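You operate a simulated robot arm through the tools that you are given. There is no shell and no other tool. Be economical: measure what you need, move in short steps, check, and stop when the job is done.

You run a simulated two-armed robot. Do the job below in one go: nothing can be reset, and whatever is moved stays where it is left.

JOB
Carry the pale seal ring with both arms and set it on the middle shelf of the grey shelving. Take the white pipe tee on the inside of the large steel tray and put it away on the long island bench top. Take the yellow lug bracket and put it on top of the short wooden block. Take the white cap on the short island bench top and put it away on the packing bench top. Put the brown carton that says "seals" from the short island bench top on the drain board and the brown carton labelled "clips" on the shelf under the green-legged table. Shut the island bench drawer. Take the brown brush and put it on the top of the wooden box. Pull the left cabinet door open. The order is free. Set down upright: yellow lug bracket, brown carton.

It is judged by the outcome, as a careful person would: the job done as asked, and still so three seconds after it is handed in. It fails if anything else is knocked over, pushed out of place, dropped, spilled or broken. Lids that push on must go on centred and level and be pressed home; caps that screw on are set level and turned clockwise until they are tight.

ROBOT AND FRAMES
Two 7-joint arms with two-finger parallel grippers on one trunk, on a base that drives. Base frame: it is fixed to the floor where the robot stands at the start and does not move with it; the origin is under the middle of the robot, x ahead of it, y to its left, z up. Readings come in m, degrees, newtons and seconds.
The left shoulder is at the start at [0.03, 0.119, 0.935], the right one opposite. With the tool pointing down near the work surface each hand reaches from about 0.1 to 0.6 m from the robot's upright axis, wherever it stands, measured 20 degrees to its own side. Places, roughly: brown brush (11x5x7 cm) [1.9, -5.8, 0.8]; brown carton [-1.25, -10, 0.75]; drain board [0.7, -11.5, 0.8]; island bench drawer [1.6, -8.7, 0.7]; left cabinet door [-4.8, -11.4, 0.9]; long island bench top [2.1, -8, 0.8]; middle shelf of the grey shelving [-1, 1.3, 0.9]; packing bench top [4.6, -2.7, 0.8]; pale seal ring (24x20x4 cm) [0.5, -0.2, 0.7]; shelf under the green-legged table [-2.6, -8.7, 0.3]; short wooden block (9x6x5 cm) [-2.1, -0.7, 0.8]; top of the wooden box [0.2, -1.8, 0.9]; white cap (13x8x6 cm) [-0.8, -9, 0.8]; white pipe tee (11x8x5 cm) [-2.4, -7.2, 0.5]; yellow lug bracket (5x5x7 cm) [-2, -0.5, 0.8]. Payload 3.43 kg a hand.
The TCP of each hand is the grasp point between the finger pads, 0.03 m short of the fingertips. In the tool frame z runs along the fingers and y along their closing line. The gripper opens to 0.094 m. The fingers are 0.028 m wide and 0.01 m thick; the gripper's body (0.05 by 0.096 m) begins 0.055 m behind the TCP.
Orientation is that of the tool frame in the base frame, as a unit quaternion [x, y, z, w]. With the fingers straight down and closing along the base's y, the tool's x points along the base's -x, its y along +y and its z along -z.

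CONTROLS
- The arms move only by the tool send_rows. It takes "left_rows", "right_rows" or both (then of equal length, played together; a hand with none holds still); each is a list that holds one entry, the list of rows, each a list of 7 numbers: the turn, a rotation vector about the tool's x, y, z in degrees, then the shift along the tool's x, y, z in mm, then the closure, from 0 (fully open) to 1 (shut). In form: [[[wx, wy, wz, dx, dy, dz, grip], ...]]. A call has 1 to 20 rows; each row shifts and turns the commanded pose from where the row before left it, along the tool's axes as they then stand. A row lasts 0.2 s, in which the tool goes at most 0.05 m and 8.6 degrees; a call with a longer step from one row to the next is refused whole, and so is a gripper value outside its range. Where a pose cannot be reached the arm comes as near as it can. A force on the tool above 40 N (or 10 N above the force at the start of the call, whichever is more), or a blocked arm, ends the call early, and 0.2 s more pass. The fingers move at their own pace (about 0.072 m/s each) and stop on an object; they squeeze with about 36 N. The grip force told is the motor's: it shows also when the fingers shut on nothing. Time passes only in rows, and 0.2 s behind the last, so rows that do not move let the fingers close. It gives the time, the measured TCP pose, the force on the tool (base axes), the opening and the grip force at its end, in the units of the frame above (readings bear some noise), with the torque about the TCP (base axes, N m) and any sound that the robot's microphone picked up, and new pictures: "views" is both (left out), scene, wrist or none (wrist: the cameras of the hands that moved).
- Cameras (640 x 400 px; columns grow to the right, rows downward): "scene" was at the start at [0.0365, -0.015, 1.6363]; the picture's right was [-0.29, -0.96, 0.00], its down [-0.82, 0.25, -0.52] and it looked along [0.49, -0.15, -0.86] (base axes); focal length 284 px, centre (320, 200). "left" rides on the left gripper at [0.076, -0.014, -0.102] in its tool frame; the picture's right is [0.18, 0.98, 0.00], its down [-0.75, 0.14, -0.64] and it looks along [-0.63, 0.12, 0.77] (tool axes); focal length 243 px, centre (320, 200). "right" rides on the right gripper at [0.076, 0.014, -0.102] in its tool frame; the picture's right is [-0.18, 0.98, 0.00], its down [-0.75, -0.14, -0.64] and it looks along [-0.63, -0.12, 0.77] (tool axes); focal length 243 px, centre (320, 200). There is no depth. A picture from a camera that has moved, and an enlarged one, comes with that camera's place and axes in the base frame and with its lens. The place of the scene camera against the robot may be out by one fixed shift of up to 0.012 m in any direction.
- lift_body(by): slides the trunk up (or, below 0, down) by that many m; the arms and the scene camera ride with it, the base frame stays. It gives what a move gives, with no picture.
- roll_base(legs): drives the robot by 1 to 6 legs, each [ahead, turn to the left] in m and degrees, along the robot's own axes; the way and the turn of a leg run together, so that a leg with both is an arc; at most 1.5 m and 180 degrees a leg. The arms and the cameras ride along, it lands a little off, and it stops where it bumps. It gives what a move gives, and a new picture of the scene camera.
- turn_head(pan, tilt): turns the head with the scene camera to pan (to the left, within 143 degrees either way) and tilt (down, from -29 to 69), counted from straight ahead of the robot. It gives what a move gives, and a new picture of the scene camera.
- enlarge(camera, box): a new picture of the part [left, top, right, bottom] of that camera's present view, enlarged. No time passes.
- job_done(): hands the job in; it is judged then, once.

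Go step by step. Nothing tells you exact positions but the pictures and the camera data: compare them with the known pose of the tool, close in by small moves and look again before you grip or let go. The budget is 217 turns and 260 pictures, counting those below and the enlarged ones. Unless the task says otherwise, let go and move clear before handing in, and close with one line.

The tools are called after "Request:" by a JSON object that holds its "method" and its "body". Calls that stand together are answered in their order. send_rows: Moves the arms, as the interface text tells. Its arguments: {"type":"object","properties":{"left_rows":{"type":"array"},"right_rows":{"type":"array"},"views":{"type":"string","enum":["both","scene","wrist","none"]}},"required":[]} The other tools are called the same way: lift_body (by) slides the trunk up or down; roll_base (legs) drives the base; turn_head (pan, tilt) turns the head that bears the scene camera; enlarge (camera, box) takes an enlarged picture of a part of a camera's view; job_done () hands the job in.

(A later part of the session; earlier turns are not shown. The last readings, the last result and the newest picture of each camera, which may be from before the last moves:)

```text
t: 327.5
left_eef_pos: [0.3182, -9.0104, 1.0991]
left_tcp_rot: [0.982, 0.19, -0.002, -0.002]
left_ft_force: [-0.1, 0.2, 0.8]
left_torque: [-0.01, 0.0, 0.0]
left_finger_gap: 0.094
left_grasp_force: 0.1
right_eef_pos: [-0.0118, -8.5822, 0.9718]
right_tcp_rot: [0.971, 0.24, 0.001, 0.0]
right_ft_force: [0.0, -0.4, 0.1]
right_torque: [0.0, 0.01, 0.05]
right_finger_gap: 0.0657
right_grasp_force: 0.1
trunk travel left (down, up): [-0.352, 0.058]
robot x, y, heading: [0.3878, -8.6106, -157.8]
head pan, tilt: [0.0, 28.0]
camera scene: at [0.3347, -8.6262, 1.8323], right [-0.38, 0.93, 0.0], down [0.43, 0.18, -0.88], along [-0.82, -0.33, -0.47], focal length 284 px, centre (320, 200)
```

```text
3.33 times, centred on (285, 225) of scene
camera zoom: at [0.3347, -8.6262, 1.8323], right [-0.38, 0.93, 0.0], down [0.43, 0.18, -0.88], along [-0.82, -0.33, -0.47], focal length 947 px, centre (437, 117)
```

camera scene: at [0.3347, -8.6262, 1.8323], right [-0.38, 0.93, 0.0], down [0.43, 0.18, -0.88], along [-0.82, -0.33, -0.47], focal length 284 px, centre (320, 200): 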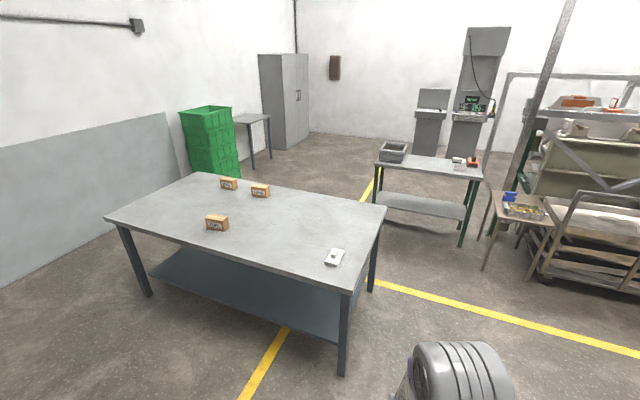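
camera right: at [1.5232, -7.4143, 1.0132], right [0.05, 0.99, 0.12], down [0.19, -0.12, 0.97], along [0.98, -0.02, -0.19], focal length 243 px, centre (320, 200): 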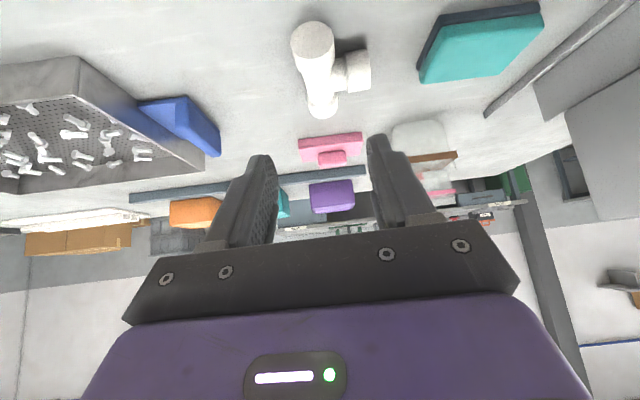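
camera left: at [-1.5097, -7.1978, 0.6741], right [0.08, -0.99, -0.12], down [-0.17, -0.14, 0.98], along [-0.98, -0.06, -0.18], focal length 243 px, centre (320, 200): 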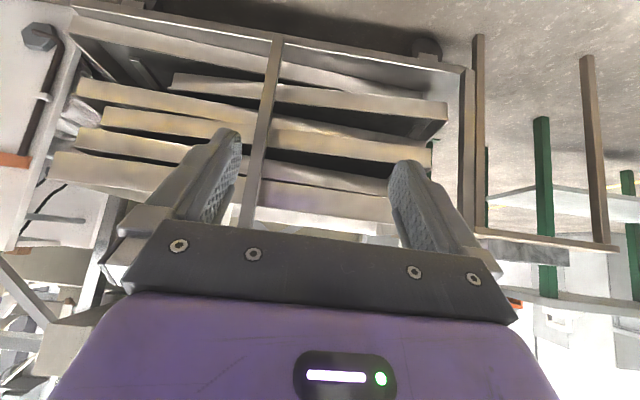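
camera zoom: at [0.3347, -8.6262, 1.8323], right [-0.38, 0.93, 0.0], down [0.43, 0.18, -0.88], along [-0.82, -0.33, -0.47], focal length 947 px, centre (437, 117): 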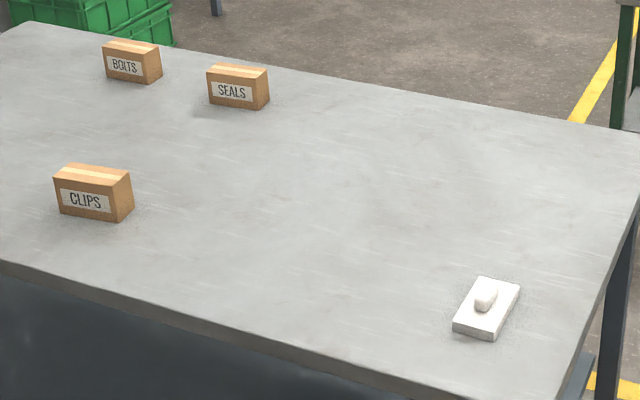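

CLIPS is near [-0.88, -9.86] by the east edge, SEALS near [-1.38, -9.84] (closer to the west edge), and the cap near [-0.86, -9.02]. I'll go to the east side facing CLIPS.

Request:
{"method": "roll_base", "body": {"legs": [[0, 44.1], [1.44, 0], [0, -66.3], [0.12, 0]]}}

Request:
{"method": "turn_head", "body": {"pan": -5, "tilt": 50}}

```text
t: 340.5
left_eef_pos: [-0.5259, -10.2933, 1.0988]
left_tcp_rot: [1.0, 0.004, -0.001, -0.003]
left_ft_force: [0.1, -0.1, -0.6]
left_torque: [-0.01, 0.0, 0.02]
left_finger_gap: 0.094
left_grasp_force: 0.1
right_eef_pos: [-0.6752, -9.7737, 0.9713]
right_tcp_rot: [0.999, 0.053, 0.002, 0.0]
right_ft_force: [-1.4, -1.0, -0.3]
right_torque: [0.0, -0.02, -0.01]
right_finger_gap: 0.066
right_grasp_force: 0.1
trunk travel left (down, up): [-0.352, 0.058]
robot x, y, heading: [-0.3126, -9.9442, -179.7]
head pan, tilt: [0.0, 28.0]
camera scene: at [-0.3719, -9.9408, 1.8324], right [-0.01, 1.0, 0.0], down [0.47, 0.0, -0.88], along [-0.88, -0.01, -0.47], focal length 284 px, centre (320, 200)
```

scene: 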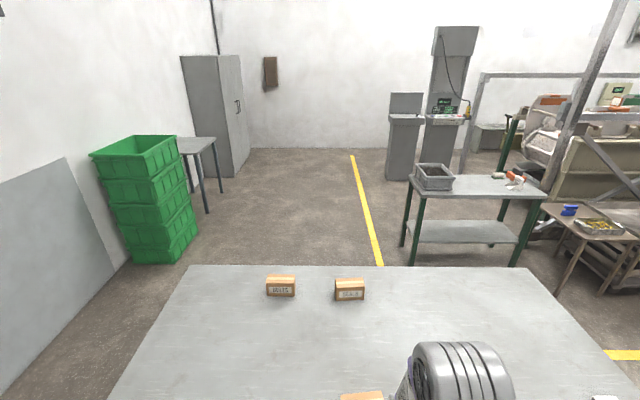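

```text
t: 341.3
left_eef_pos: [-0.5256, -10.2923, 1.1]
left_tcp_rot: [1.0, 0.004, -0.001, -0.003]
left_ft_force: [0.0, -0.4, 0.0]
left_torque: [-0.03, -0.02, 0.02]
left_finger_gap: 0.0941
left_grasp_force: 0.1
right_eef_pos: [-0.6761, -9.7732, 0.9713]
right_tcp_rot: [0.999, 0.053, 0.002, 0.0]
right_ft_force: [0.2, 0.3, 0.0]
right_torque: [-0.02, 0.0, -0.02]
right_finger_gap: 0.0658
right_grasp_force: 0.1
trunk travel left (down, up): [-0.352, 0.058]
robot x, y, heading: [-0.3096, -9.9424, -179.2]
head pan, tilt: [-5.0, 50.0]
camera scene: at [-0.3569, -9.9339, 1.7997], right [0.08, 1.0, 0.0], down [0.76, -0.06, -0.64], along [-0.64, 0.05, -0.77], focal length 284 px, centre (320, 200)
```

scene: 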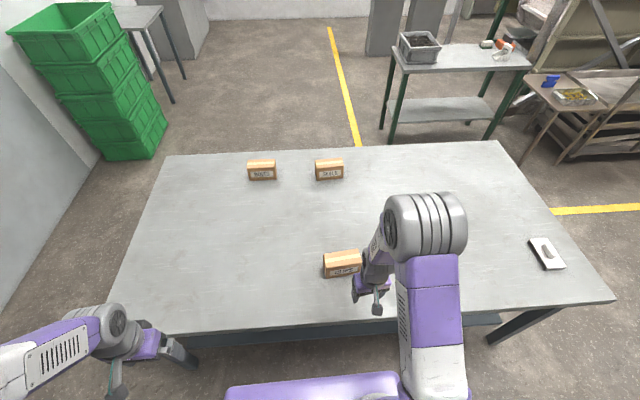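

CLIPS has its long side along y, so I need the fingers closing along x. I'll move the right hand above it and yaw 90°.

Request:
{"method": "send_rows", "body": {"right_rows": [[[0, 0, 0, -37, 3.5, -5, 0], [0, 0, 0, -37, 3.5, -5, 0], [0, 0, 0, -37, 3.5, -5, 0], [0, 0, 0, -37, 3.5, -5, 0], [0, 0, 0, -37, 3.5, -5, 0], [0, 0, -8.4, 0, 0, 0, 0], [0, 0, -8.4, 0, 0, 0, 0], [0, 0, -8.4, 0, 0, 0, 0], [0, 0, -8.4, 0, 0, 0, 0], [0, 0, -8.4, 0, 0, 0, 0], [0, 0, -8.4, 0, 0, 0, 0], [0, 0, -8.4, 0, 0, 0, 0], [0, 0, -8.4, 0, 0, 0, 0], [0, 0, -8.4, 0, 0, 0, 0], [0, 0, -8.4, 0, 0, 0, 0], [0, 0, 0, 0, 0, 0, 0]]], "views": "both"}}

```text
t: 344.7
left_eef_pos: [-0.5265, -10.2921, 1.1004]
left_tcp_rot: [1.0, 0.003, -0.001, -0.003]
left_ft_force: [-0.2, -0.5, -0.1]
left_torque: [0.0, 0.02, 0.01]
left_finger_gap: 0.0938
left_grasp_force: 0.0
right_eef_pos: [-0.858, -9.8097, 0.9947]
right_tcp_rot: [0.706, 0.708, 0.001, 0.002]
right_ft_force: [0.4, 0.0, 0.1]
right_torque: [0.0, -0.04, 0.01]
right_finger_gap: 0.0938
right_grasp_force: 0.0
trunk travel left (down, up): [-0.352, 0.058]
robot x, y, heading: [-0.3132, -9.9468, -179.4]
head pan, tilt: [-5.0, 50.0]
camera scene: at [-0.3575, -9.9339, 1.7996], right [0.08, 1.0, 0.0], down [0.76, -0.06, -0.64], along [-0.64, 0.05, -0.77], focal length 284 px, centre (320, 200)
camera right: at [-0.8442, -9.7339, 1.0979], right [0.98, -0.18, 0.0], down [-0.14, -0.75, 0.64], along [-0.11, -0.63, -0.77], focal length 243 px, centre (320, 200)
```

scene: 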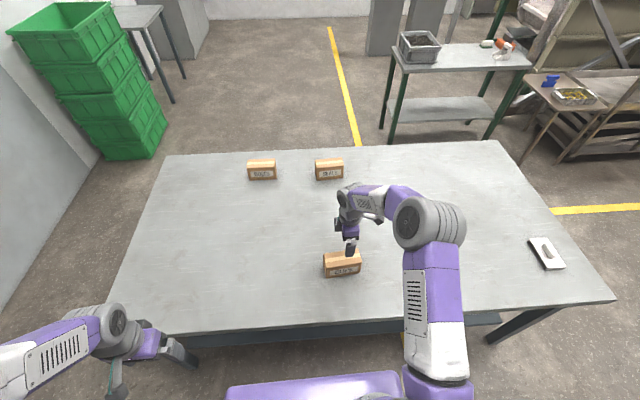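
right: 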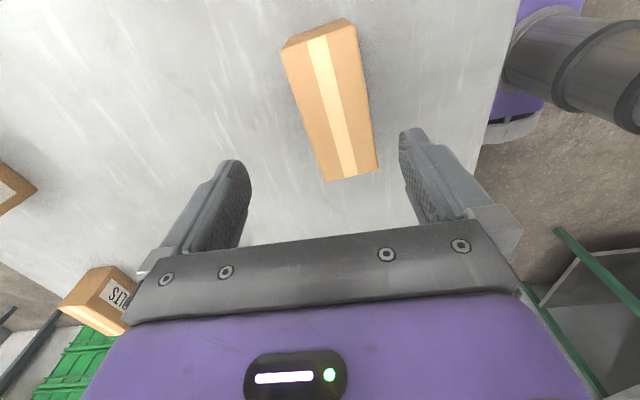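

The carton is about 6 cm wide, turned roughly 6°, with its centre near [-0.843, -9.83]. I'll align, descend partway and look again.

Request:
{"method": "send_rows", "body": {"right_rows": [[[0, 0, -6.4, -9, 7, 12, 0], [0, 0, 0, -9, 7, 25, 0], [0, 0, 0, 0, 0, 20, 0], [0, 0, 0, 0, 0, 0, 0]]], "views": "wrist"}}

```text
t: 345.7
left_eef_pos: [-0.5268, -10.2921, 1.0999]
left_tcp_rot: [1.0, 0.003, -0.001, -0.002]
left_ft_force: [-0.2, -0.4, -0.5]
left_torque: [-0.06, -0.01, 0.03]
left_finger_gap: 0.0939
left_grasp_force: 0.0
right_eef_pos: [-0.8427, -9.8287, 0.9396]
right_tcp_rot: [0.666, 0.746, 0.001, 0.001]
right_ft_force: [-0.5, 0.9, -0.1]
right_torque: [0.02, 0.01, -0.02]
right_finger_gap: 0.0937
right_grasp_force: 0.0
trunk travel left (down, up): [-0.352, 0.058]
robot x, y, heading: [-0.3138, -9.942, -179.4]
head pan, tilt: [-5.0, 50.0]
camera right: at [-0.8381, -9.7499, 1.0406], right [1.0, -0.07, 0.0], down [-0.06, -0.77, 0.64], along [-0.04, -0.64, -0.77], focal length 243 px, centre (320, 200)
```

right: 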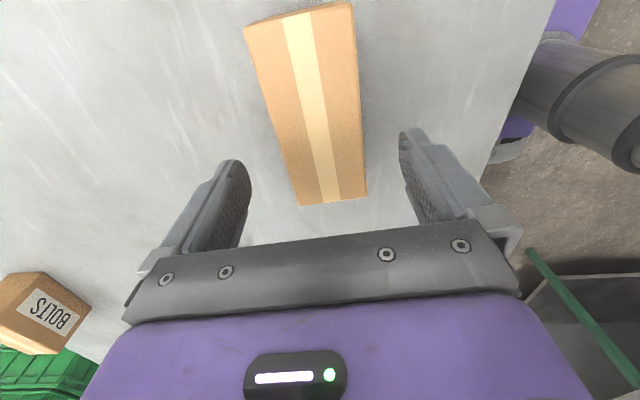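

The carton is centred under the hand. I'll descend further around it and check.

Request:
{"method": "send_rows", "body": {"right_rows": [[[0, 0, 0, 3, 0, 20, 0], [0, 0, 0, 0, 0, 20, 0], [0, 0, 0, 0, 0, 20, 0], [0, 0, 0, 0, 0, 15, 0], [0, 0, 0, 0, 0, 0, 0]]], "views": "wrist"}}

Request:
{"method": "enlarge", "body": {"camera": "scene", "box": [280, 170, 440, 290]}}

```text
t: 346.9
left_eef_pos: [-0.5262, -10.2935, 1.0998]
left_tcp_rot: [1.0, 0.003, -0.001, -0.002]
left_ft_force: [-1.2, 1.2, -0.2]
left_torque: [0.01, 0.02, 0.0]
left_finger_gap: 0.0941
left_grasp_force: 0.0
right_eef_pos: [-0.8434, -9.8241, 0.8622]
right_tcp_rot: [0.666, 0.746, 0.001, 0.001]
right_ft_force: [0.1, 0.2, 0.9]
right_torque: [-0.01, -0.02, -0.01]
right_finger_gap: 0.094
right_grasp_force: 0.0
trunk travel left (down, up): [-0.352, 0.058]
robot x, y, heading: [-0.3115, -9.9411, -179.3]
head pan, tilt: [-5.0, 50.0]
camera right: at [-0.8376, -9.7473, 0.9646], right [1.0, -0.07, 0.0], down [-0.06, -0.77, 0.64], along [-0.04, -0.64, -0.77], focal length 243 px, centre (320, 200)
```

right: 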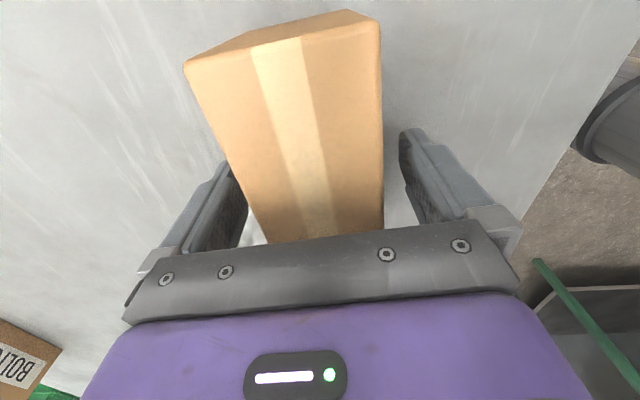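

```text
3.33 times, centred on (360, 230) of scene
camera zoom: at [-0.3573, -9.9339, 1.7997], right [0.08, 1.0, 0.0], down [0.76, -0.06, -0.64], along [-0.64, 0.05, -0.77], focal length 947 px, centre (187, 100)
```

zoom: 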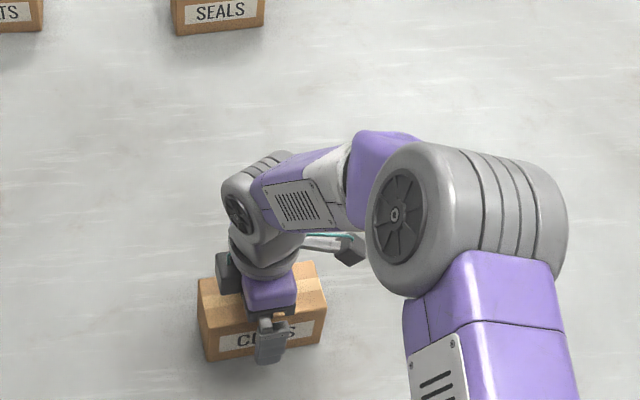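

The fingers straddle the carton, with the table at about z 0.80. I'll lower 12 mm, close and lift.

Request:
{"method": "send_rows", "body": {"right_rows": [[[0, 0, 0, 0, 0, 12, 0], [0, 0, 0, 0, 0, 0, 0.4], [0, 0, 0, 0, 0, 0, 1], [0, 0, 0, 0, 0, 0, 1], [0, 0, 0, 0, 0, 0, 1], [0, 0, 0, 0, 0, -10, 1], [0, 0, 0, 0, 0, -30, 1], [0, 0, 0, 0, 0, -40, 1], [0, 0, 0, 0, 0, -40, 1], [0, 0, 0, 0, 0, 0, 1]]], "views": "wrist"}}

```text
t: 349.1
left_eef_pos: [-0.5276, -10.2915, 1.0997]
left_tcp_rot: [1.0, 0.004, -0.001, -0.003]
left_ft_force: [-0.1, -0.3, -0.3]
left_torque: [0.0, -0.01, 0.01]
left_finger_gap: 0.0939
left_grasp_force: 0.1
right_eef_pos: [-0.8426, -9.8243, 0.9689]
right_tcp_rot: [0.666, 0.746, 0.002, 0.002]
right_ft_force: [-0.2, -0.2, -2.7]
right_torque: [0.0, -0.02, -0.02]
right_finger_gap: 0.0643
right_grasp_force: 36.3
trunk travel left (down, up): [-0.352, 0.058]
robot x, y, heading: [-0.314, -9.944, -179.1]
head pan, tilt: [-5.0, 50.0]
camera right: at [-0.8382, -9.7482, 1.0714], right [1.0, -0.07, 0.0], down [-0.06, -0.77, 0.64], along [-0.04, -0.64, -0.77], focal length 243 px, centre (320, 200)
```

right: 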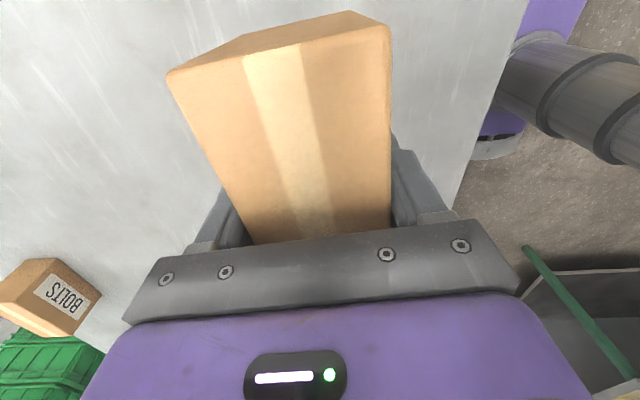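

CLIPS is held. I'll back off and drive around the island's north end to face the green-legged table.

Request:
{"method": "roll_base", "body": {"legs": [[-0.35, 0], [0, -85.3], [1.4, 0], [0, 84.4], [1.3, 0]]}}

Request:
{"method": "turn_head", "body": {"pan": 0, "tilt": 40}}

```text
t: 371.3
left_eef_pos: [-1.5658, -8.8201, 1.0986]
left_tcp_rot: [1.0, -0.018, -0.001, -0.003]
left_ft_force: [-0.4, -0.4, 0.1]
left_torque: [0.0, 0.01, 0.04]
left_finger_gap: 0.0941
left_grasp_force: 0.1
right_eef_pos: [-1.8623, -8.3404, 0.9699]
right_tcp_rot: [0.68, 0.733, 0.002, 0.002]
right_ft_force: [0.7, 0.6, -4.5]
right_torque: [0.0, 0.02, -0.01]
right_finger_gap: 0.0643
right_grasp_force: 36.0
trunk travel left (down, up): [-0.352, 0.058]
robot x, y, heading: [-1.3389, -8.4827, 178.3]
head pan, tilt: [-5.0, 50.0]
camera scene: at [-1.3827, -8.4681, 1.7996], right [0.12, 0.99, 0.0], down [0.76, -0.09, -0.64], along [-0.64, 0.08, -0.77], focal length 284 px, centre (320, 200)
```

scene: 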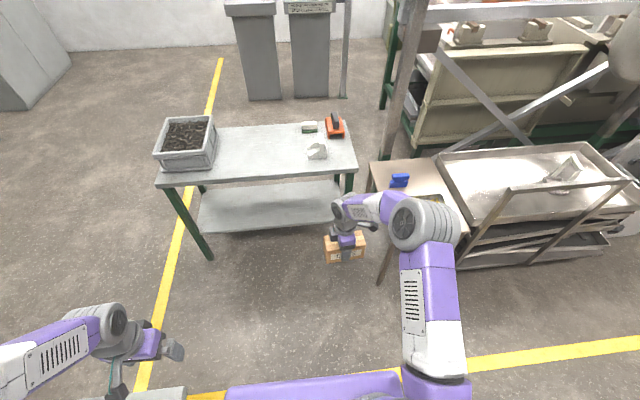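

```text
t: 372.1
left_eef_pos: [-1.566, -8.8186, 1.0993]
left_tcp_rot: [1.0, -0.018, -0.001, -0.002]
left_ft_force: [0.0, 0.7, -0.7]
left_torque: [0.0, -0.01, 0.0]
left_finger_gap: 0.094
left_grasp_force: 0.0
right_eef_pos: [-1.8635, -8.3399, 0.9709]
right_tcp_rot: [0.681, 0.732, 0.002, 0.001]
right_ft_force: [-0.2, 0.2, -2.7]
right_torque: [-0.01, 0.0, 0.02]
right_finger_gap: 0.0642
right_grasp_force: 36.0
trunk travel left (down, up): [-0.352, 0.058]
robot x, y, heading: [-1.3384, -8.4797, 178.2]
head pan, tilt: [0.0, 40.0]
camera scene: at [-1.3911, -8.4745, 1.8137], right [0.03, 1.0, 0.0], down [0.64, -0.02, -0.77], along [-0.77, 0.02, -0.64], focal length 284 px, centre (320, 200)
```

scene: 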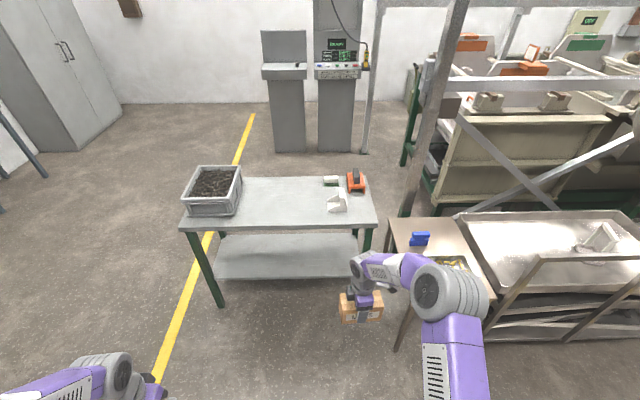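

The green table's front edge is at x≈-2.43, its top at z≈0.79 and the lower shelf at about 0.35. I'll lower the trunk, extend the hand low, sidestep and align before sliding in.

Request:
{"method": "lift_body", "body": {"by": -0.35}}

Request:
{"method": "send_rows", "body": {"right_rows": [[[0, 0, -2, 0, -15, 36, 1], [0, 0, -2, 0, -15, 36, 1], [0, 0, 0, 0, -15, 36, 1], [0, 0, 0, 0, -15, 36, 1], [0, 0, 0, 0, -15, 30, 1], [0, 0, 0, 0, 0, 0, 1]]], "views": "none"}}

Request:
{"method": "roll_base", "body": {"legs": [[0, 21.8], [0.3, 0], [0, -20]]}}

```text
t: 375.5
left_eef_pos: [-1.5651, -8.8199, 0.75]
left_tcp_rot: [1.0, -0.018, -0.001, -0.003]
left_ft_force: [-0.4, -0.9, 0.7]
left_torque: [-0.02, 0.0, 0.0]
left_finger_gap: 0.094
left_grasp_force: 0.1
right_eef_pos: [-1.8607, -8.34, 0.6193]
right_tcp_rot: [0.681, 0.732, 0.001, 0.001]
right_ft_force: [0.6, -0.4, -2.8]
right_torque: [-0.04, 0.06, 0.01]
right_finger_gap: 0.0645
right_grasp_force: 36.4
trunk travel left (down, up): [-0.002, 0.408]
robot x, y, heading: [-1.3319, -8.4824, 178.2]
head pan, tilt: [0.0, 40.0]
```

```text
t: 376.9
left_eef_pos: [-1.5648, -8.8197, 0.7498]
left_tcp_rot: [1.0, -0.017, -0.001, -0.002]
left_ft_force: [1.0, 0.2, -1.0]
left_torque: [-0.03, 0.02, -0.01]
left_finger_gap: 0.0941
left_grasp_force: 0.0
right_eef_pos: [-1.9341, -8.3501, 0.4434]
right_tcp_rot: [0.655, 0.756, 0.003, 0.002]
right_ft_force: [-0.3, 0.0, -2.8]
right_torque: [0.0, 0.0, -0.02]
right_finger_gap: 0.0643
right_grasp_force: 35.5
trunk travel left (down, up): [-0.002, 0.408]
robot x, y, heading: [-1.3404, -8.4802, 178.0]
head pan, tilt: [0.0, 40.0]
```

```text
t: 377.7
left_eef_pos: [-1.5652, -8.8244, 0.7506]
left_tcp_rot: [1.0, -0.013, -0.015, 0.001]
left_ft_force: [-3.2, -0.1, -0.1]
left_torque: [0.06, -0.15, -0.15]
left_finger_gap: 0.094
left_grasp_force: 0.0
right_eef_pos: [-1.9373, -8.3667, 0.4426]
right_tcp_rot: [0.644, 0.765, 0.002, 0.001]
right_ft_force: [0.5, 0.4, -2.3]
right_torque: [-0.01, -0.02, 0.02]
right_finger_gap: 0.064
right_grasp_force: 36.3
trunk travel left (down, up): [-0.002, 0.408]
robot x, y, heading: [-1.3381, -8.4785, 179.5]
head pan, tilt: [0.0, 40.0]
stopped in leg 1: the force on the tool passed its limit at 59 N (the readings are from after the stop); the commanded pose is now the measured one
camera scene: at [-1.3918, -8.476, 1.4638], right [0.0, 1.0, 0.0], down [0.64, 0.0, -0.77], along [-0.77, 0.0, -0.64], focal length 284 px, centre (320, 200)
```

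scene: 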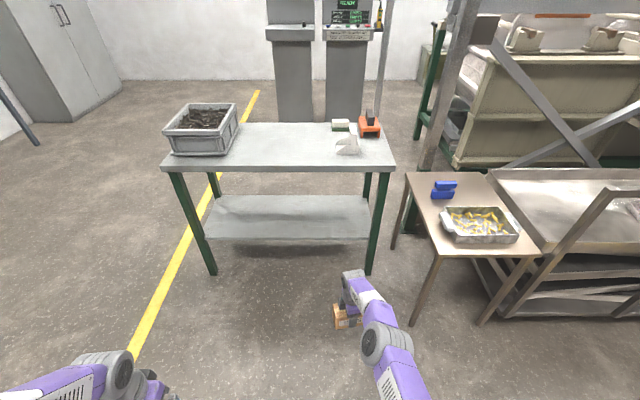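

The left hand brushed the island edge. I'll raise it well above the bench and tuck it in, then continue.

Request:
{"method": "send_rows", "body": {"left_rows": [[[0, 0, 0, -10, -15, -10, 0.3], [0, 0, 0, -10, -20, -35, 0.3], [0, 0, 0, 0, -20, -40, 0.3], [0, 0, 0, 0, -20, -40, 0.3], [0, 0, 0, 0, -20, -40, 0.3], [0, 0, 0, 0, -10, -40, 0.3], [0, 0, 0, 0, 0, 0, 0.3]]], "views": "none"}}

Request:
{"method": "roll_base", "body": {"legs": [[0.15, 0], [0, 35], [0.22, 0], [0, -34.5]]}}

```text
t: 379.3
left_eef_pos: [-1.5754, -8.7198, 0.9583]
left_tcp_rot: [1.0, -0.013, -0.013, 0.0]
left_ft_force: [0.3, -0.9, 0.1]
left_torque: [0.01, 0.01, -0.02]
left_finger_gap: 0.0659
left_grasp_force: 0.0
right_eef_pos: [-1.9397, -8.3669, 0.4439]
right_tcp_rot: [0.644, 0.765, 0.002, 0.001]
right_ft_force: [0.9, 0.2, -3.8]
right_torque: [-0.03, 0.01, -0.01]
right_finger_gap: 0.0643
right_grasp_force: 35.7
trunk travel left (down, up): [-0.002, 0.408]
robot x, y, heading: [-1.3361, -8.4813, 179.7]
head pan, tilt: [0.0, 40.0]
```

```text
t: 385.3
left_eef_pos: [-1.8985, -8.8496, 0.9583]
left_tcp_rot: [1.0, -0.006, -0.013, 0.0]
left_ft_force: [-0.3, -0.1, 0.9]
left_torque: [-0.02, 0.01, 0.0]
left_finger_gap: 0.0657
left_grasp_force: 0.1
right_eef_pos: [-2.2676, -8.5014, 0.4442]
right_tcp_rot: [0.638, 0.77, 0.003, 0.002]
right_ft_force: [-1.3, 0.8, -3.2]
right_torque: [0.02, 0.0, 0.03]
right_finger_gap: 0.0639
right_grasp_force: 35.8
trunk travel left (down, up): [-0.002, 0.408]
robot x, y, heading: [-1.6689, -8.6091, -179.3]
head pan, tilt: [0.0, 40.0]
camera scene: at [-1.7196, -8.6016, 1.4638], right [-0.01, 1.0, 0.0], down [0.64, 0.01, -0.77], along [-0.77, -0.01, -0.64], focal length 284 px, centre (320, 200)
```

scene: 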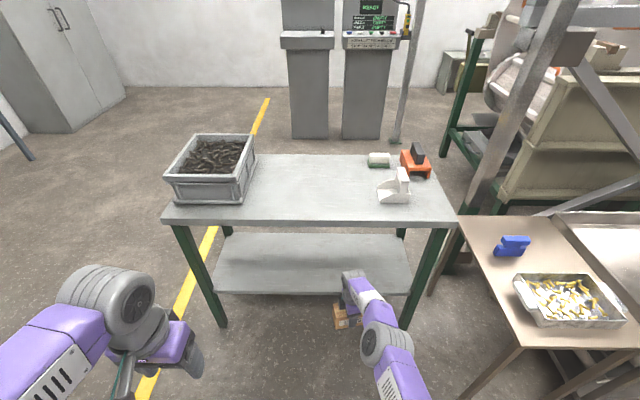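

The carton is low and aligned in front of the shelf. I'll square it up, then drive 0.25 m in under the table top.

Request:
{"method": "send_rows", "body": {"right_rows": [[[0, 0, 5.3, 0, 0, 0, 1], [0, 0, 5.3, 0, 0, 0, 1], [0, 0, 0, 0, 0, 0, 1]]], "views": "none"}}

Request:
{"method": "roll_base", "body": {"legs": [[0.25, 0]]}}

Request:
{"method": "enlarge", "body": {"camera": "right", "box": [0, 0, 640, 400]}}

```text
t: 386.1
left_eef_pos: [-1.8999, -8.8492, 0.9578]
left_tcp_rot: [1.0, -0.005, -0.013, 0.0]
left_ft_force: [0.2, 0.4, 0.3]
left_torque: [0.02, 0.0, -0.02]
left_finger_gap: 0.066
left_grasp_force: 0.0
right_eef_pos: [-2.268, -8.5013, 0.443]
right_tcp_rot: [0.706, 0.708, 0.004, 0.002]
right_ft_force: [0.2, -1.1, -3.4]
right_torque: [-0.01, 0.01, 0.0]
right_finger_gap: 0.0644
right_grasp_force: 36.1
trunk travel left (down, up): [-0.002, 0.408]
robot x, y, heading: [-1.6665, -8.6014, -179.3]
head pan, tilt: [0.0, 40.0]
```

```text
t: 387.9
left_eef_pos: [-2.1539, -8.8513, 0.9577]
left_tcp_rot: [1.0, -0.006, -0.014, 0.001]
left_ft_force: [-0.8, 0.1, 0.1]
left_torque: [-0.01, -0.01, -0.01]
left_finger_gap: 0.0658
left_grasp_force: 0.1
right_eef_pos: [-2.5169, -8.5046, 0.4354]
right_tcp_rot: [0.705, 0.709, 0.007, 0.007]
right_ft_force: [1.0, 0.2, -3.3]
right_torque: [-0.06, -0.05, -0.03]
right_finger_gap: 0.0641
right_grasp_force: 35.7
trunk travel left (down, up): [-0.002, 0.408]
robot x, y, heading: [-1.9173, -8.6068, -179.2]
head pan, tilt: [0.0, 40.0]
camera scene: at [-1.9729, -8.6031, 1.4634], right [-0.01, 1.0, 0.0], down [0.64, 0.01, -0.77], along [-0.77, -0.01, -0.64], focal length 284 px, centre (320, 200)
```

scene: 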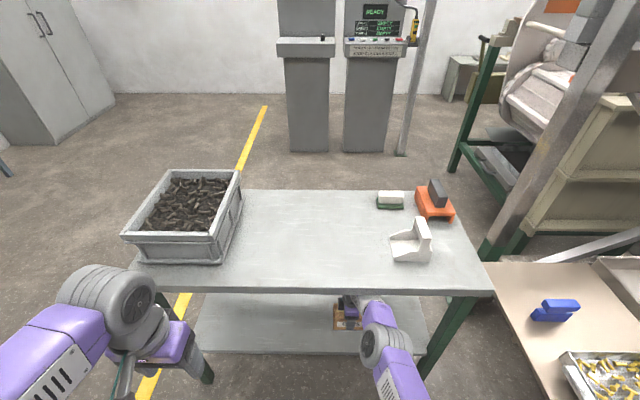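

```text
1.00 times, centred on (320, 200) of right (not enlarged: the box is as wide or as high as the picture)
camera zoom: at [-2.505, -8.4285, 0.5385], right [0.98, -0.18, 0.02], down [-0.15, -0.75, 0.64], along [-0.1, -0.63, -0.77], focal length 243 px, centre (320, 200)
```

zoom: 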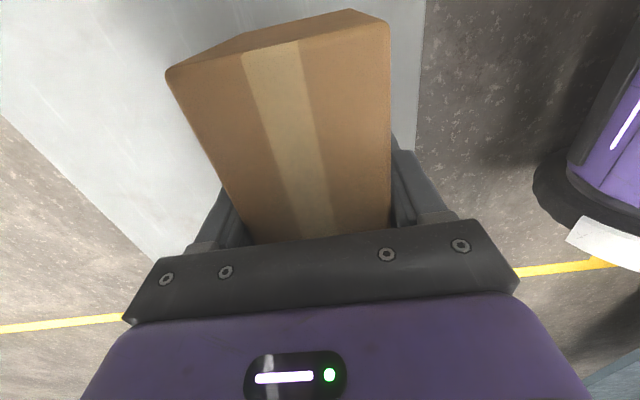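

The carton is over the shelf, about 4.5 cm inside its edge. I'll lower gently to contact.

Request:
{"method": "send_rows", "body": {"right_rows": [[[0, 0, 0, 0, -6, 8, 1], [0, 0, 0, 0, -6, 6, 1], [0, 0, 0, 0, 0, 5, 1], [0, 0, 0, 0, 0, 4, 1], [0, 0, 0, 0, 0, 3, 1], [0, 0, 0, 0, 0, 3, 1], [0, 0, 0, 0, 0, 3, 1], [0, 0, 0, 0, 0, 3, 1], [0, 0, 0, 0, 0, 3, 1], [0, 0, 0, 0, 0, 3, 1], [0, 0, 0, 0, 0, 3, 1]]], "views": "wrist"}}

```text
t: 390.3
left_eef_pos: [-2.1539, -8.8515, 0.9569]
left_tcp_rot: [1.0, -0.006, -0.013, 0.0]
left_ft_force: [-0.6, 0.3, 0.2]
left_torque: [-0.02, 0.01, 0.03]
left_finger_gap: 0.0658
left_grasp_force: 0.0
right_eef_pos: [-2.5047, -8.5001, 0.4051]
right_tcp_rot: [0.705, 0.709, 0.009, 0.007]
right_ft_force: [-0.5, 0.0, -3.7]
right_torque: [0.0, 0.01, -0.03]
right_finger_gap: 0.0643
right_grasp_force: 36.0
right hand out of reach, approached as far as the arm can: row 1, 2, 5, 8, 11
trunk travel left (down, up): [-0.002, 0.408]
robot x, y, heading: [-1.917, -8.6085, -179.1]
head pan, tilt: [0.0, 40.0]
camera right: at [-2.4938, -8.4238, 0.5078], right [0.98, -0.18, 0.02], down [-0.15, -0.75, 0.64], along [-0.1, -0.63, -0.77], focal length 243 px, centre (320, 200)
```

right: 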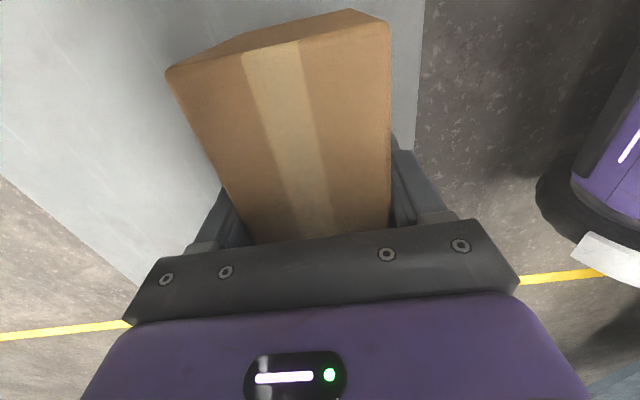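

The arm is at its limit, so I'll drive 4 cm closer and keep lowering.

Request:
{"method": "roll_base", "body": {"legs": [[0.05, 0]]}}

Request:
{"method": "send_rows", "body": {"right_rows": [[[0, 0, 0, 0, 10, 4, 1], [0, 0, 0, 0, 10, 4, 1], [0, 0, 0, 0, 0, 4, 1], [0, 0, 0, 0, 0, 4, 1], [0, 0, 0, 0, 0, 3, 1], [0, 0, 0, 0, 0, 3, 1], [0, 0, 0, 0, 0, 3, 1], [0, 0, 0, 0, 0, 3, 1], [0, 0, 0, 0, 0, 3, 1], [0, 0, 0, 0, 0, 3, 1], [0, 0, 0, 0, 0, 3, 1], [0, 0, 0, 0, 0, 3, 1]]], "views": "wrist"}}

```text
t: 391.2
left_eef_pos: [-2.2045, -8.8505, 0.957]
left_tcp_rot: [1.0, -0.005, -0.013, -0.001]
left_ft_force: [0.3, 0.3, -0.2]
left_torque: [0.01, -0.02, 0.04]
left_finger_gap: 0.0657
left_grasp_force: 0.1
right_eef_pos: [-2.555, -8.5004, 0.4047]
right_tcp_rot: [0.705, 0.709, 0.008, 0.007]
right_ft_force: [0.3, 0.5, -2.9]
right_torque: [0.0, 0.02, 0.0]
right_finger_gap: 0.064
right_grasp_force: 36.1
trunk travel left (down, up): [-0.002, 0.408]
robot x, y, heading: [-1.9709, -8.608, -179.4]
head pan, tilt: [0.0, 40.0]
camera scene: at [-2.0252, -8.6053, 1.4637], right [-0.01, 1.0, 0.0], down [0.64, 0.01, -0.77], along [-0.77, -0.01, -0.64], focal length 284 px, centre (320, 200)
```

scene: 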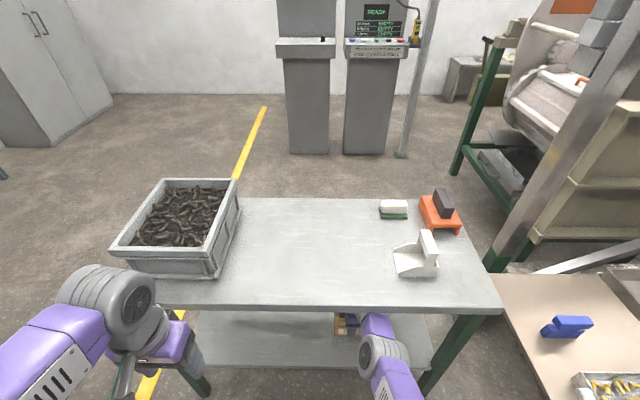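

```text
t: 393.8
left_eef_pos: [-2.2027, -8.8519, 0.9576]
left_tcp_rot: [1.0, -0.006, -0.013, 0.0]
left_ft_force: [0.3, 0.2, -0.2]
left_torque: [0.02, 0.0, -0.04]
left_finger_gap: 0.0656
left_grasp_force: 0.1
right_eef_pos: [-2.5358, -8.4992, 0.3684]
right_tcp_rot: [0.706, 0.708, 0.006, 0.006]
right_ft_force: [3.8, 0.3, 10.6]
right_torque: [-0.82, 0.29, 0.13]
right_finger_gap: 0.0642
right_grasp_force: 36.5
trunk travel left (down, up): [-0.002, 0.408]
robot x, y, heading: [-1.9716, -8.6109, -179.1]
head pan, tilt: [0.0, 40.0]
camera right: at [-2.5232, -8.4236, 0.4708], right [0.98, -0.18, 0.02], down [-0.15, -0.75, 0.64], along [-0.1, -0.63, -0.77], focal length 243 px, centre (320, 200)
```

right: 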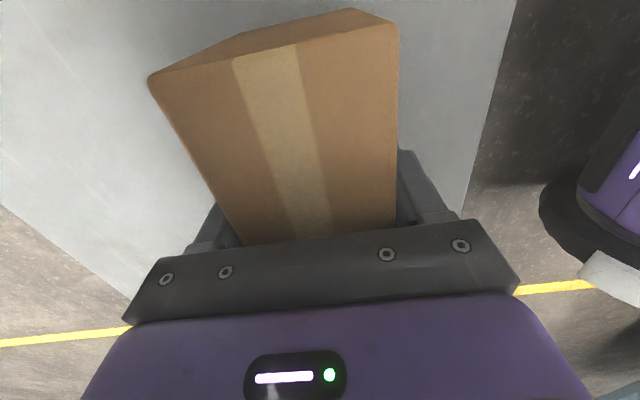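

Contact on the shelf. I'll open, rise about 80 mm to clear the carton, and look.

Request:
{"method": "send_rows", "body": {"right_rows": [[[0, 0, 0, 0, 0, 0, 0.5], [0, 0, 0, 0, 0, 0, 0.05], [0, 0, 0, 0, 0, 0, 0.05], [0, 0, 0, 0, 0, -10, 0.05], [0, 0, 0, 0, 0, -20, 0.05], [0, 0, 0, 0, 0, -20, 0.05], [0, 0, 0, 0, 0, -20, 0.05], [0, 0, 0, 0, 0, -10, 0.05], [0, 0, 0, 0, 0, 0, 0.05]]], "views": "wrist"}}

```text
t: 395.3
left_eef_pos: [-2.2028, -8.8496, 0.9589]
left_tcp_rot: [1.0, -0.006, -0.014, 0.001]
left_ft_force: [-0.4, 0.1, -0.2]
left_torque: [0.0, 0.04, -0.01]
left_finger_gap: 0.0658
left_grasp_force: 0.1
right_eef_pos: [-2.4814, -8.5099, 0.3594]
right_tcp_rot: [0.699, 0.713, 0.036, 0.041]
right_ft_force: [-9.4, -3.9, 90.1]
right_torque: [0.27, 4.93, 0.18]
right_finger_gap: 0.089
right_grasp_force: 0.0
trunk travel left (down, up): [-0.002, 0.408]
robot x, y, heading: [-1.9707, -8.6134, -179.7]
head pan, tilt: [0.0, 40.0]
stopped in row 7 (right hand): the force on the tool passed its limit at 104 N (the readings are from after the stop); the commanded pose is now the measured one
camera right: at [-2.4807, -8.4332, 0.4625], right [0.98, -0.16, 0.11], down [-0.2, -0.75, 0.63], along [-0.02, -0.64, -0.77], focal length 243 px, centre (320, 200)
```

right: 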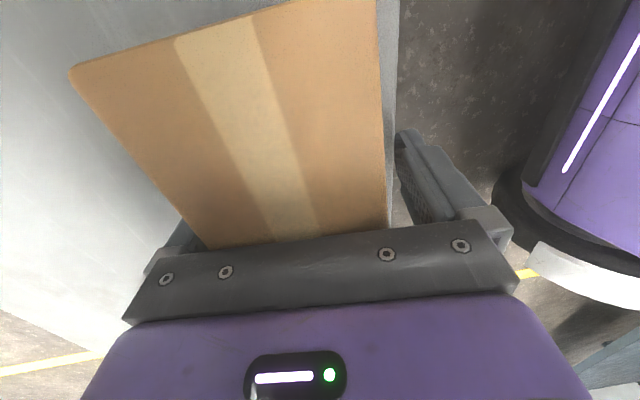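

The hand jammed instead of rising; perhaps the forearm touches the table's underside. I'll look before moving.

Request:
{"method": "enlarge", "body": {"camera": "scene", "box": [240, 250, 500, 400]}}

```text
2.46 times, centred on (370, 325) of scene
camera zoom: at [-2.0208, -8.6002, 1.4643], right [-0.01, 1.0, 0.0], down [0.64, 0.0, -0.77], along [-0.77, -0.01, -0.64], focal length 700 px, centre (197, -108)
```

zoom: 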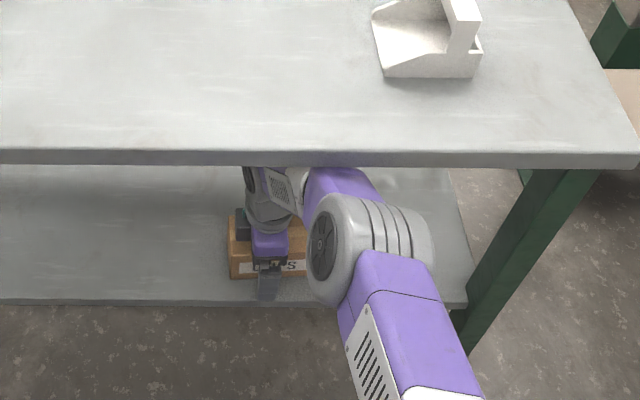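

The forearm near the elbow is under the table edge. I'll straighten the hand and extend slightly (which lowers the elbow) to relieve the load.

Request:
{"method": "send_rows", "body": {"right_rows": [[[3, 0, 0, 0, -8, 0, 0], [3, 0, 0, 0, -8, 0, 0], [0, 0, 0, 0, -4, 0, 0], [0, 0, 0, 0, 0, 0, 0]]], "views": "wrist"}}

```text
t: 395.5
left_eef_pos: [-2.2019, -8.8501, 0.9575]
left_tcp_rot: [1.0, -0.007, -0.013, 0.001]
left_ft_force: [-0.6, -0.5, -0.6]
left_torque: [-0.04, -0.01, -0.01]
left_finger_gap: 0.0658
left_grasp_force: 0.0
right_eef_pos: [-2.4808, -8.5114, 0.3598]
right_tcp_rot: [0.7, 0.712, 0.035, 0.041]
right_ft_force: [2.7, -2.9, 54.1]
right_torque: [0.12, 2.63, 0.11]
right_finger_gap: 0.0889
right_grasp_force: 0.1
trunk travel left (down, up): [-0.002, 0.408]
robot x, y, heading: [-1.9674, -8.6104, -179.6]
head pan, tilt: [0.0, 40.0]
stopped in row 1 (right hand): the force on the tool passed its limit at 119 N (the readings are from after the stop); the commanded pose is now the measured one
camera right: at [-2.48, -8.4333, 0.4625], right [0.98, -0.17, 0.11], down [-0.2, -0.75, 0.63], along [-0.02, -0.64, -0.77], focal length 243 px, centre (320, 200)
```

right: 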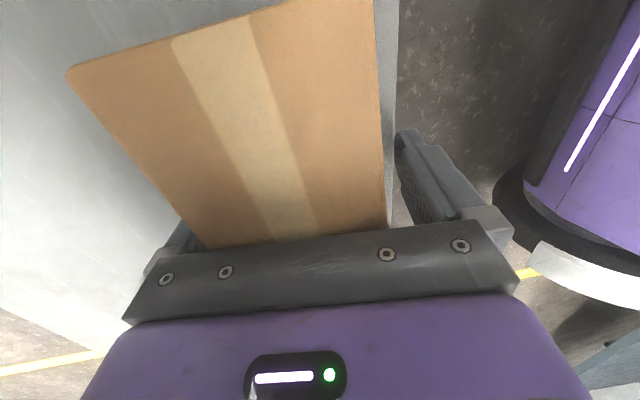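

The pushing load persists. I'll wait a moment for it to relax, then move deeper very slowly with a slight rise.

Request:
{"method": "send_rows", "body": {"right_rows": [[[0, 0, 0, 0, 0, 0, 0], [0, 0, 0, 0, 0, 0, 0], [0, 0, 0, 0, 0, 0, 0], [0, 0, 0, 0, 0, 0, 0]]], "views": "none"}}

Request:
{"method": "send_rows", "body": {"right_rows": [[[0.5, 0, 0, 0, -3, -1, 0], [0.5, 0, 0, 0, -3, -1, 0], [0.5, 0, 0, 0, -3, -1, 0], [0.5, 0, 0, 0, -3, -1, 0]]], "views": "none"}}

```text
t: 396.5
left_eef_pos: [-2.2007, -8.8496, 0.9587]
left_tcp_rot: [1.0, -0.006, -0.014, 0.001]
left_ft_force: [-0.4, 0.0, 0.3]
left_torque: [0.02, 0.03, -0.02]
left_finger_gap: 0.0659
left_grasp_force: 0.1
right_eef_pos: [-2.4822, -8.5097, 0.3608]
right_tcp_rot: [0.698, 0.714, 0.036, 0.04]
right_ft_force: [4.0, -7.1, 37.4]
right_torque: [-0.08, 1.85, 0.32]
right_finger_gap: 0.09
right_grasp_force: 0.0
trunk travel left (down, up): [-0.002, 0.408]
robot x, y, heading: [-1.9701, -8.6125, -179.4]
head pan, tilt: [0.0, 40.0]
```

```text
t: 397.5
left_eef_pos: [-2.2019, -8.8511, 0.9576]
left_tcp_rot: [1.0, -0.006, -0.012, 0.001]
left_ft_force: [0.4, 0.9, 0.4]
left_torque: [0.01, -0.01, 0.0]
left_finger_gap: 0.0658
left_grasp_force: 0.1
right_eef_pos: [-2.4929, -8.5125, 0.3621]
right_tcp_rot: [0.699, 0.714, 0.026, 0.029]
right_ft_force: [0.2, 1.1, -0.1]
right_torque: [-0.01, -0.02, -0.01]
right_finger_gap: 0.0939
right_grasp_force: 0.0
trunk travel left (down, up): [-0.002, 0.408]
robot x, y, heading: [-1.9677, -8.6078, -179.3]
head pan, tilt: [0.0, 40.0]
```

The load is gone. I'll extend the arm deeper (letting the finger slide the carton a few cm further onto the shelf), then rise with the arm straight so the elbow stays low.

Request:
{"method": "send_rows", "body": {"right_rows": [[[0.5, 0, 0, 0, -6, -0.5, 0], [0.5, 0, 0, 0, -6, -0.5, 0], [0.5, 0, 0, 0, -6, -0.5, 0], [0.5, 0, 0, 0, -6, -0.5, 0], [0.5, 0, 0, 0, -6, -0.5, 0], [0.5, 0, 0, 0, -6, -0.5, 0], [0.5, 0, 0, 0, -6, -0.5, 0], [0.5, 0, 0, 0, -6, -0.5, 0], [0, 0, 0, 0, -6, -0.5, 0], [0, 0, 0, 0, -6, -0.5, 0], [0, 0, 0, 0, 0, 0, 0]]], "views": "wrist"}}

```text
t: 399.9
left_eef_pos: [-2.2034, -8.8513, 0.9572]
left_tcp_rot: [1.0, -0.006, -0.014, 0.0]
left_ft_force: [0.9, 0.3, 0.4]
left_torque: [0.01, -0.02, -0.03]
left_finger_gap: 0.0657
left_grasp_force: 0.0
right_eef_pos: [-2.5347, -8.5074, 0.3694]
right_tcp_rot: [0.7, 0.714, 0.0, 0.004]
right_ft_force: [-0.5, -0.2, 0.3]
right_torque: [0.02, -0.01, 0.02]
right_finger_gap: 0.094
right_grasp_force: 0.2
right hand out of reach, approached as far as the arm can: row 6, 7, 9, 10
trunk travel left (down, up): [-0.002, 0.408]
robot x, y, heading: [-1.9677, -8.6087, -179.7]
head pan, tilt: [0.0, 40.0]
camera right: at [-2.5229, -8.4306, 0.4713], right [0.99, -0.16, 0.01], down [-0.13, -0.75, 0.65], along [-0.1, -0.64, -0.76], focal length 243 px, centre (320, 200)
```

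right: 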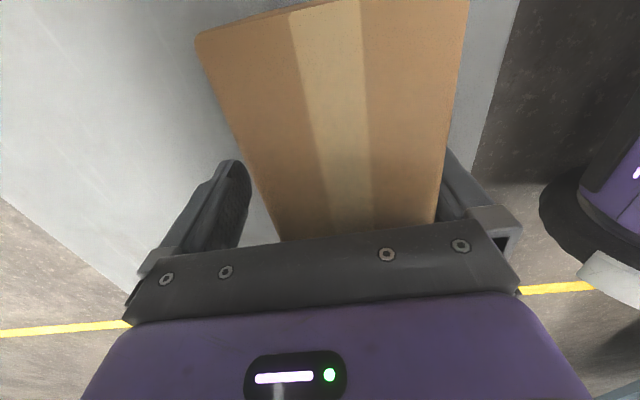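

The arm is straight again and free. I'll rise while extending slightly to keep it straight.

Request:
{"method": "send_rows", "body": {"right_rows": [[[0, 0, 0, 0, -2.5, -7.5, 0], [0, 0, 0, 0, -2.5, -7.5, 0], [0, 0, 0, 0, -2.5, -7.5, 0], [0, 0, 0, 0, -2.5, -7.5, 0], [0, 0, 0, 0, -2.5, -7.5, 0], [0, 0, 0, 0, -2.5, -7.5, 0], [0, 0, 0, 0, -2.5, -7.5, 0], [0, 0, 0, 0, -2.5, -7.5, 0], [0, 0, 0, 0, -2.5, -7.5, 0], [0, 0, 0, 0, -2.5, -7.5, 0], [0, 0, 0, 0, 0, 0, 0]]], "views": "both"}}

```text
t: 402.4
left_eef_pos: [-2.2018, -8.8529, 0.9589]
left_tcp_rot: [1.0, -0.006, -0.014, -0.001]
left_ft_force: [-0.5, -0.5, 0.8]
left_torque: [0.01, 0.0, 0.04]
left_finger_gap: 0.0658
left_grasp_force: 0.0
right_eef_pos: [-2.4927, -8.5209, 0.3762]
right_tcp_rot: [0.69, 0.72, 0.047, 0.055]
right_ft_force: [-0.1, 0.4, -0.5]
right_torque: [0.02, 0.04, -0.04]
right_finger_gap: 0.0941
right_grasp_force: 0.1
trunk travel left (down, up): [-0.002, 0.408]
robot x, y, heading: [-1.9658, -8.6052, -179.7]
head pan, tilt: [0.0, 40.0]
stopped in row 11 (right hand): the arm was blocked; the commanded pose is now the measured one
camera scene: at [-2.0215, -8.604, 1.4657], right [0.0, 1.0, 0.0], down [0.64, 0.0, -0.77], along [-0.77, 0.0, -0.64], focal length 284 px, centre (320, 200)
camera right: at [-2.4965, -8.4435, 0.4776], right [0.98, -0.14, 0.14], down [-0.2, -0.76, 0.62], along [0.02, -0.64, -0.77], focal length 243 px, centre (320, 200)
```

scene: 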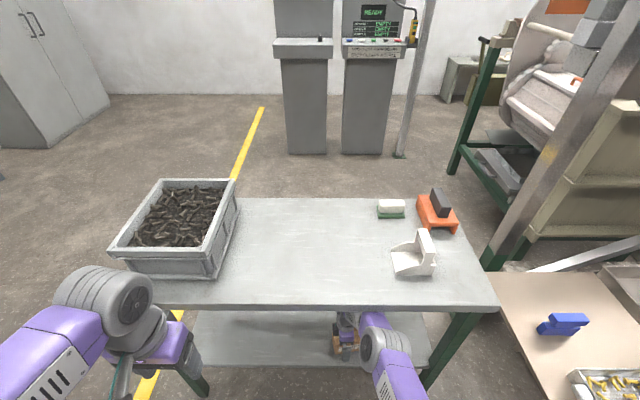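
right: 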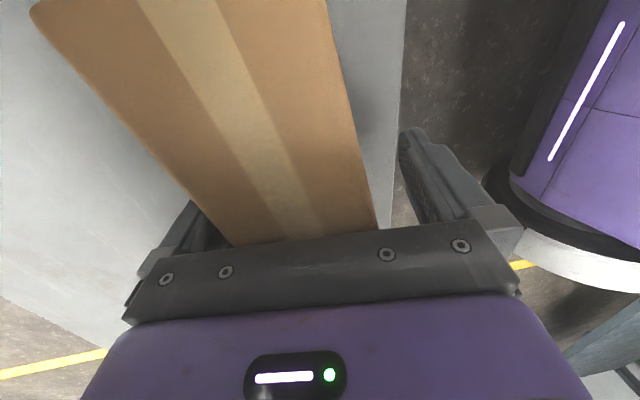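

Rising folds the elbow into the table edge. Instead I'll pitch the hand forward, swinging the rear finger up over the carton while the arm moves out from under the table.

Request:
{"method": "send_rows", "body": {"right_rows": [[[4.8, 0, 0, 0, 0.3, -3, 0], [4.8, 0, 0, 0, 0, -3, 0], [4.8, 0, 0, 0, -0.3, -3, 0], [4.8, 0, 0, 0, -0.5, -3, 0], [4.8, 0, 0, 0, -0.8, -2.9, 0], [0, 0, 0, 0, 0, 0, 0]]], "views": "wrist"}}

```text
t: 402.8
left_eef_pos: [-2.1984, -8.8493, 0.9576]
left_tcp_rot: [1.0, -0.007, -0.013, 0.001]
left_ft_force: [0.2, 0.6, -1.2]
left_torque: [-0.02, -0.02, -0.02]
left_finger_gap: 0.0658
left_grasp_force: 0.0
right_eef_pos: [-2.4749, -8.5232, 0.3602]
right_tcp_rot: [0.688, 0.724, 0.03, 0.039]
right_ft_force: [1.1, 5.1, 115.5]
right_torque: [0.76, 5.84, -0.16]
right_finger_gap: 0.0872
right_grasp_force: 0.0
trunk travel left (down, up): [-0.002, 0.408]
robot x, y, heading: [-1.9641, -8.6096, -179.9]
head pan, tilt: [0.0, 40.0]
stopped in row 2 (right hand): the force on the tool passed its limit at 182 N (the readings are from after the stop); the commanded pose is now the measured one
camera right: at [-2.4744, -8.4453, 0.4612], right [0.99, -0.13, 0.1], down [-0.16, -0.75, 0.64], along [-0.01, -0.64, -0.77], focal length 243 px, centre (320, 200)
```

right: 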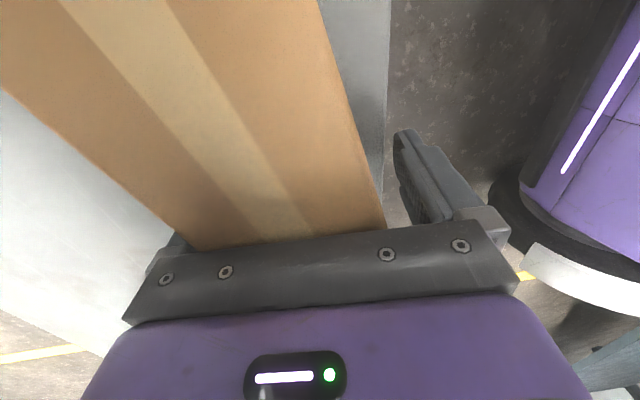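

The palm is bearing on the carton. I'll relax back to the free, level pose, re-grip the carton, pull it out, and redo the placement with a forward-pitched grip that can be withdrawn straight back.

Request:
{"method": "send_rows", "body": {"right_rows": [[[0, 0, 0, 0, 0, 0, 0], [0, 0, 0, 0, 0, 0, 0], [0, 0, 0, 0, 0, 0, 0], [0, 0, 0, 0, 0, 0, 0]]], "views": "none"}}

Request:
{"method": "send_rows", "body": {"right_rows": [[[0.5, 0, 0, 0, -3, -1, 0], [0.5, 0, 0, 0, -3, -1, 0], [0.5, 0, 0, 0, -3, -1, 0], [0.5, 0, 0, 0, -3, -1, 0]]], "views": "none"}}

Request:
{"method": "send_rows", "body": {"right_rows": [[[0.6, 0, 0, 0, -5, -0.5, 0], [0.6, 0, 0, 0, -5, -0.5, 0], [0.6, 0, 0, 0, -5, -0.5, 0], [0.6, 0, 0, 0, -5, -0.5, 0], [0.6, 0, 0, 0, -5, -0.5, 0], [0.5, 0, 0, 0, -5, -0.5, 0], [0, 0, 0, 0, 0, 0, 0]]], "views": "wrist"}}

```text
t: 403.3
left_eef_pos: [-2.1993, -8.8491, 0.9585]
left_tcp_rot: [1.0, -0.008, -0.012, 0.001]
left_ft_force: [-0.3, 0.5, -0.4]
left_torque: [-0.03, 0.01, 0.02]
left_finger_gap: 0.0658
left_grasp_force: 0.1
right_eef_pos: [-2.4739, -8.5241, 0.3611]
right_tcp_rot: [0.688, 0.724, 0.029, 0.038]
right_ft_force: [4.1, 1.6, 74.3]
right_torque: [0.51, 3.65, -0.07]
right_finger_gap: 0.0869
right_grasp_force: 0.0
trunk travel left (down, up): [-0.002, 0.408]
robot x, y, heading: [-1.9666, -8.6057, -179.7]
head pan, tilt: [0.0, 40.0]
stopped in row 2 (right hand): the force on the tool passed its limit at 126 N (the readings are from after the stop); the commanded pose is now the measured one
```

```text
t: 404.3
left_eef_pos: [-2.1987, -8.85, 0.957]
left_tcp_rot: [1.0, -0.007, -0.014, 0.001]
left_ft_force: [0.4, 0.0, 0.3]
left_torque: [-0.03, 0.0, 0.01]
left_finger_gap: 0.0656
left_grasp_force: 0.1
right_eef_pos: [-2.4859, -8.5234, 0.3625]
right_tcp_rot: [0.689, 0.724, 0.018, 0.027]
right_ft_force: [0.2, -0.7, -0.1]
right_torque: [0.01, 0.01, 0.01]
right_finger_gap: 0.094
right_grasp_force: 0.1
trunk travel left (down, up): [-0.002, 0.408]
robot x, y, heading: [-1.9687, -8.6114, -179.9]
head pan, tilt: [0.0, 40.0]
```

```text
t: 405.9
left_eef_pos: [-2.1997, -8.8506, 0.9581]
left_tcp_rot: [1.0, -0.008, -0.013, 0.001]
left_ft_force: [0.2, 0.4, -0.2]
left_torque: [-0.02, 0.01, 0.05]
left_finger_gap: 0.0657
left_grasp_force: 0.0
right_eef_pos: [-2.5176, -8.5256, 0.3628]
right_tcp_rot: [0.689, 0.725, -0.003, 0.006]
right_ft_force: [0.3, 1.5, 0.2]
right_torque: [0.0, -0.03, 0.01]
right_finger_gap: 0.0938
right_grasp_force: 0.0
trunk travel left (down, up): [-0.002, 0.408]
robot x, y, heading: [-1.965, -8.6083, -179.9]
head pan, tilt: [0.0, 40.0]
camera right: at [-2.5073, -8.4476, 0.465], right [0.99, -0.13, 0.01], down [-0.11, -0.75, 0.65], along [-0.08, -0.65, -0.76], focal length 243 px, centre (320, 200)
```

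right: 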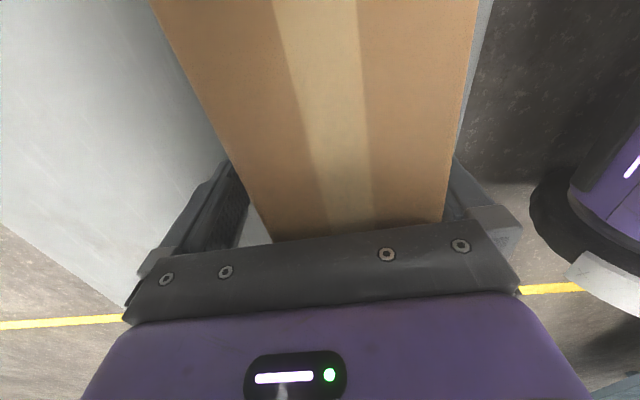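

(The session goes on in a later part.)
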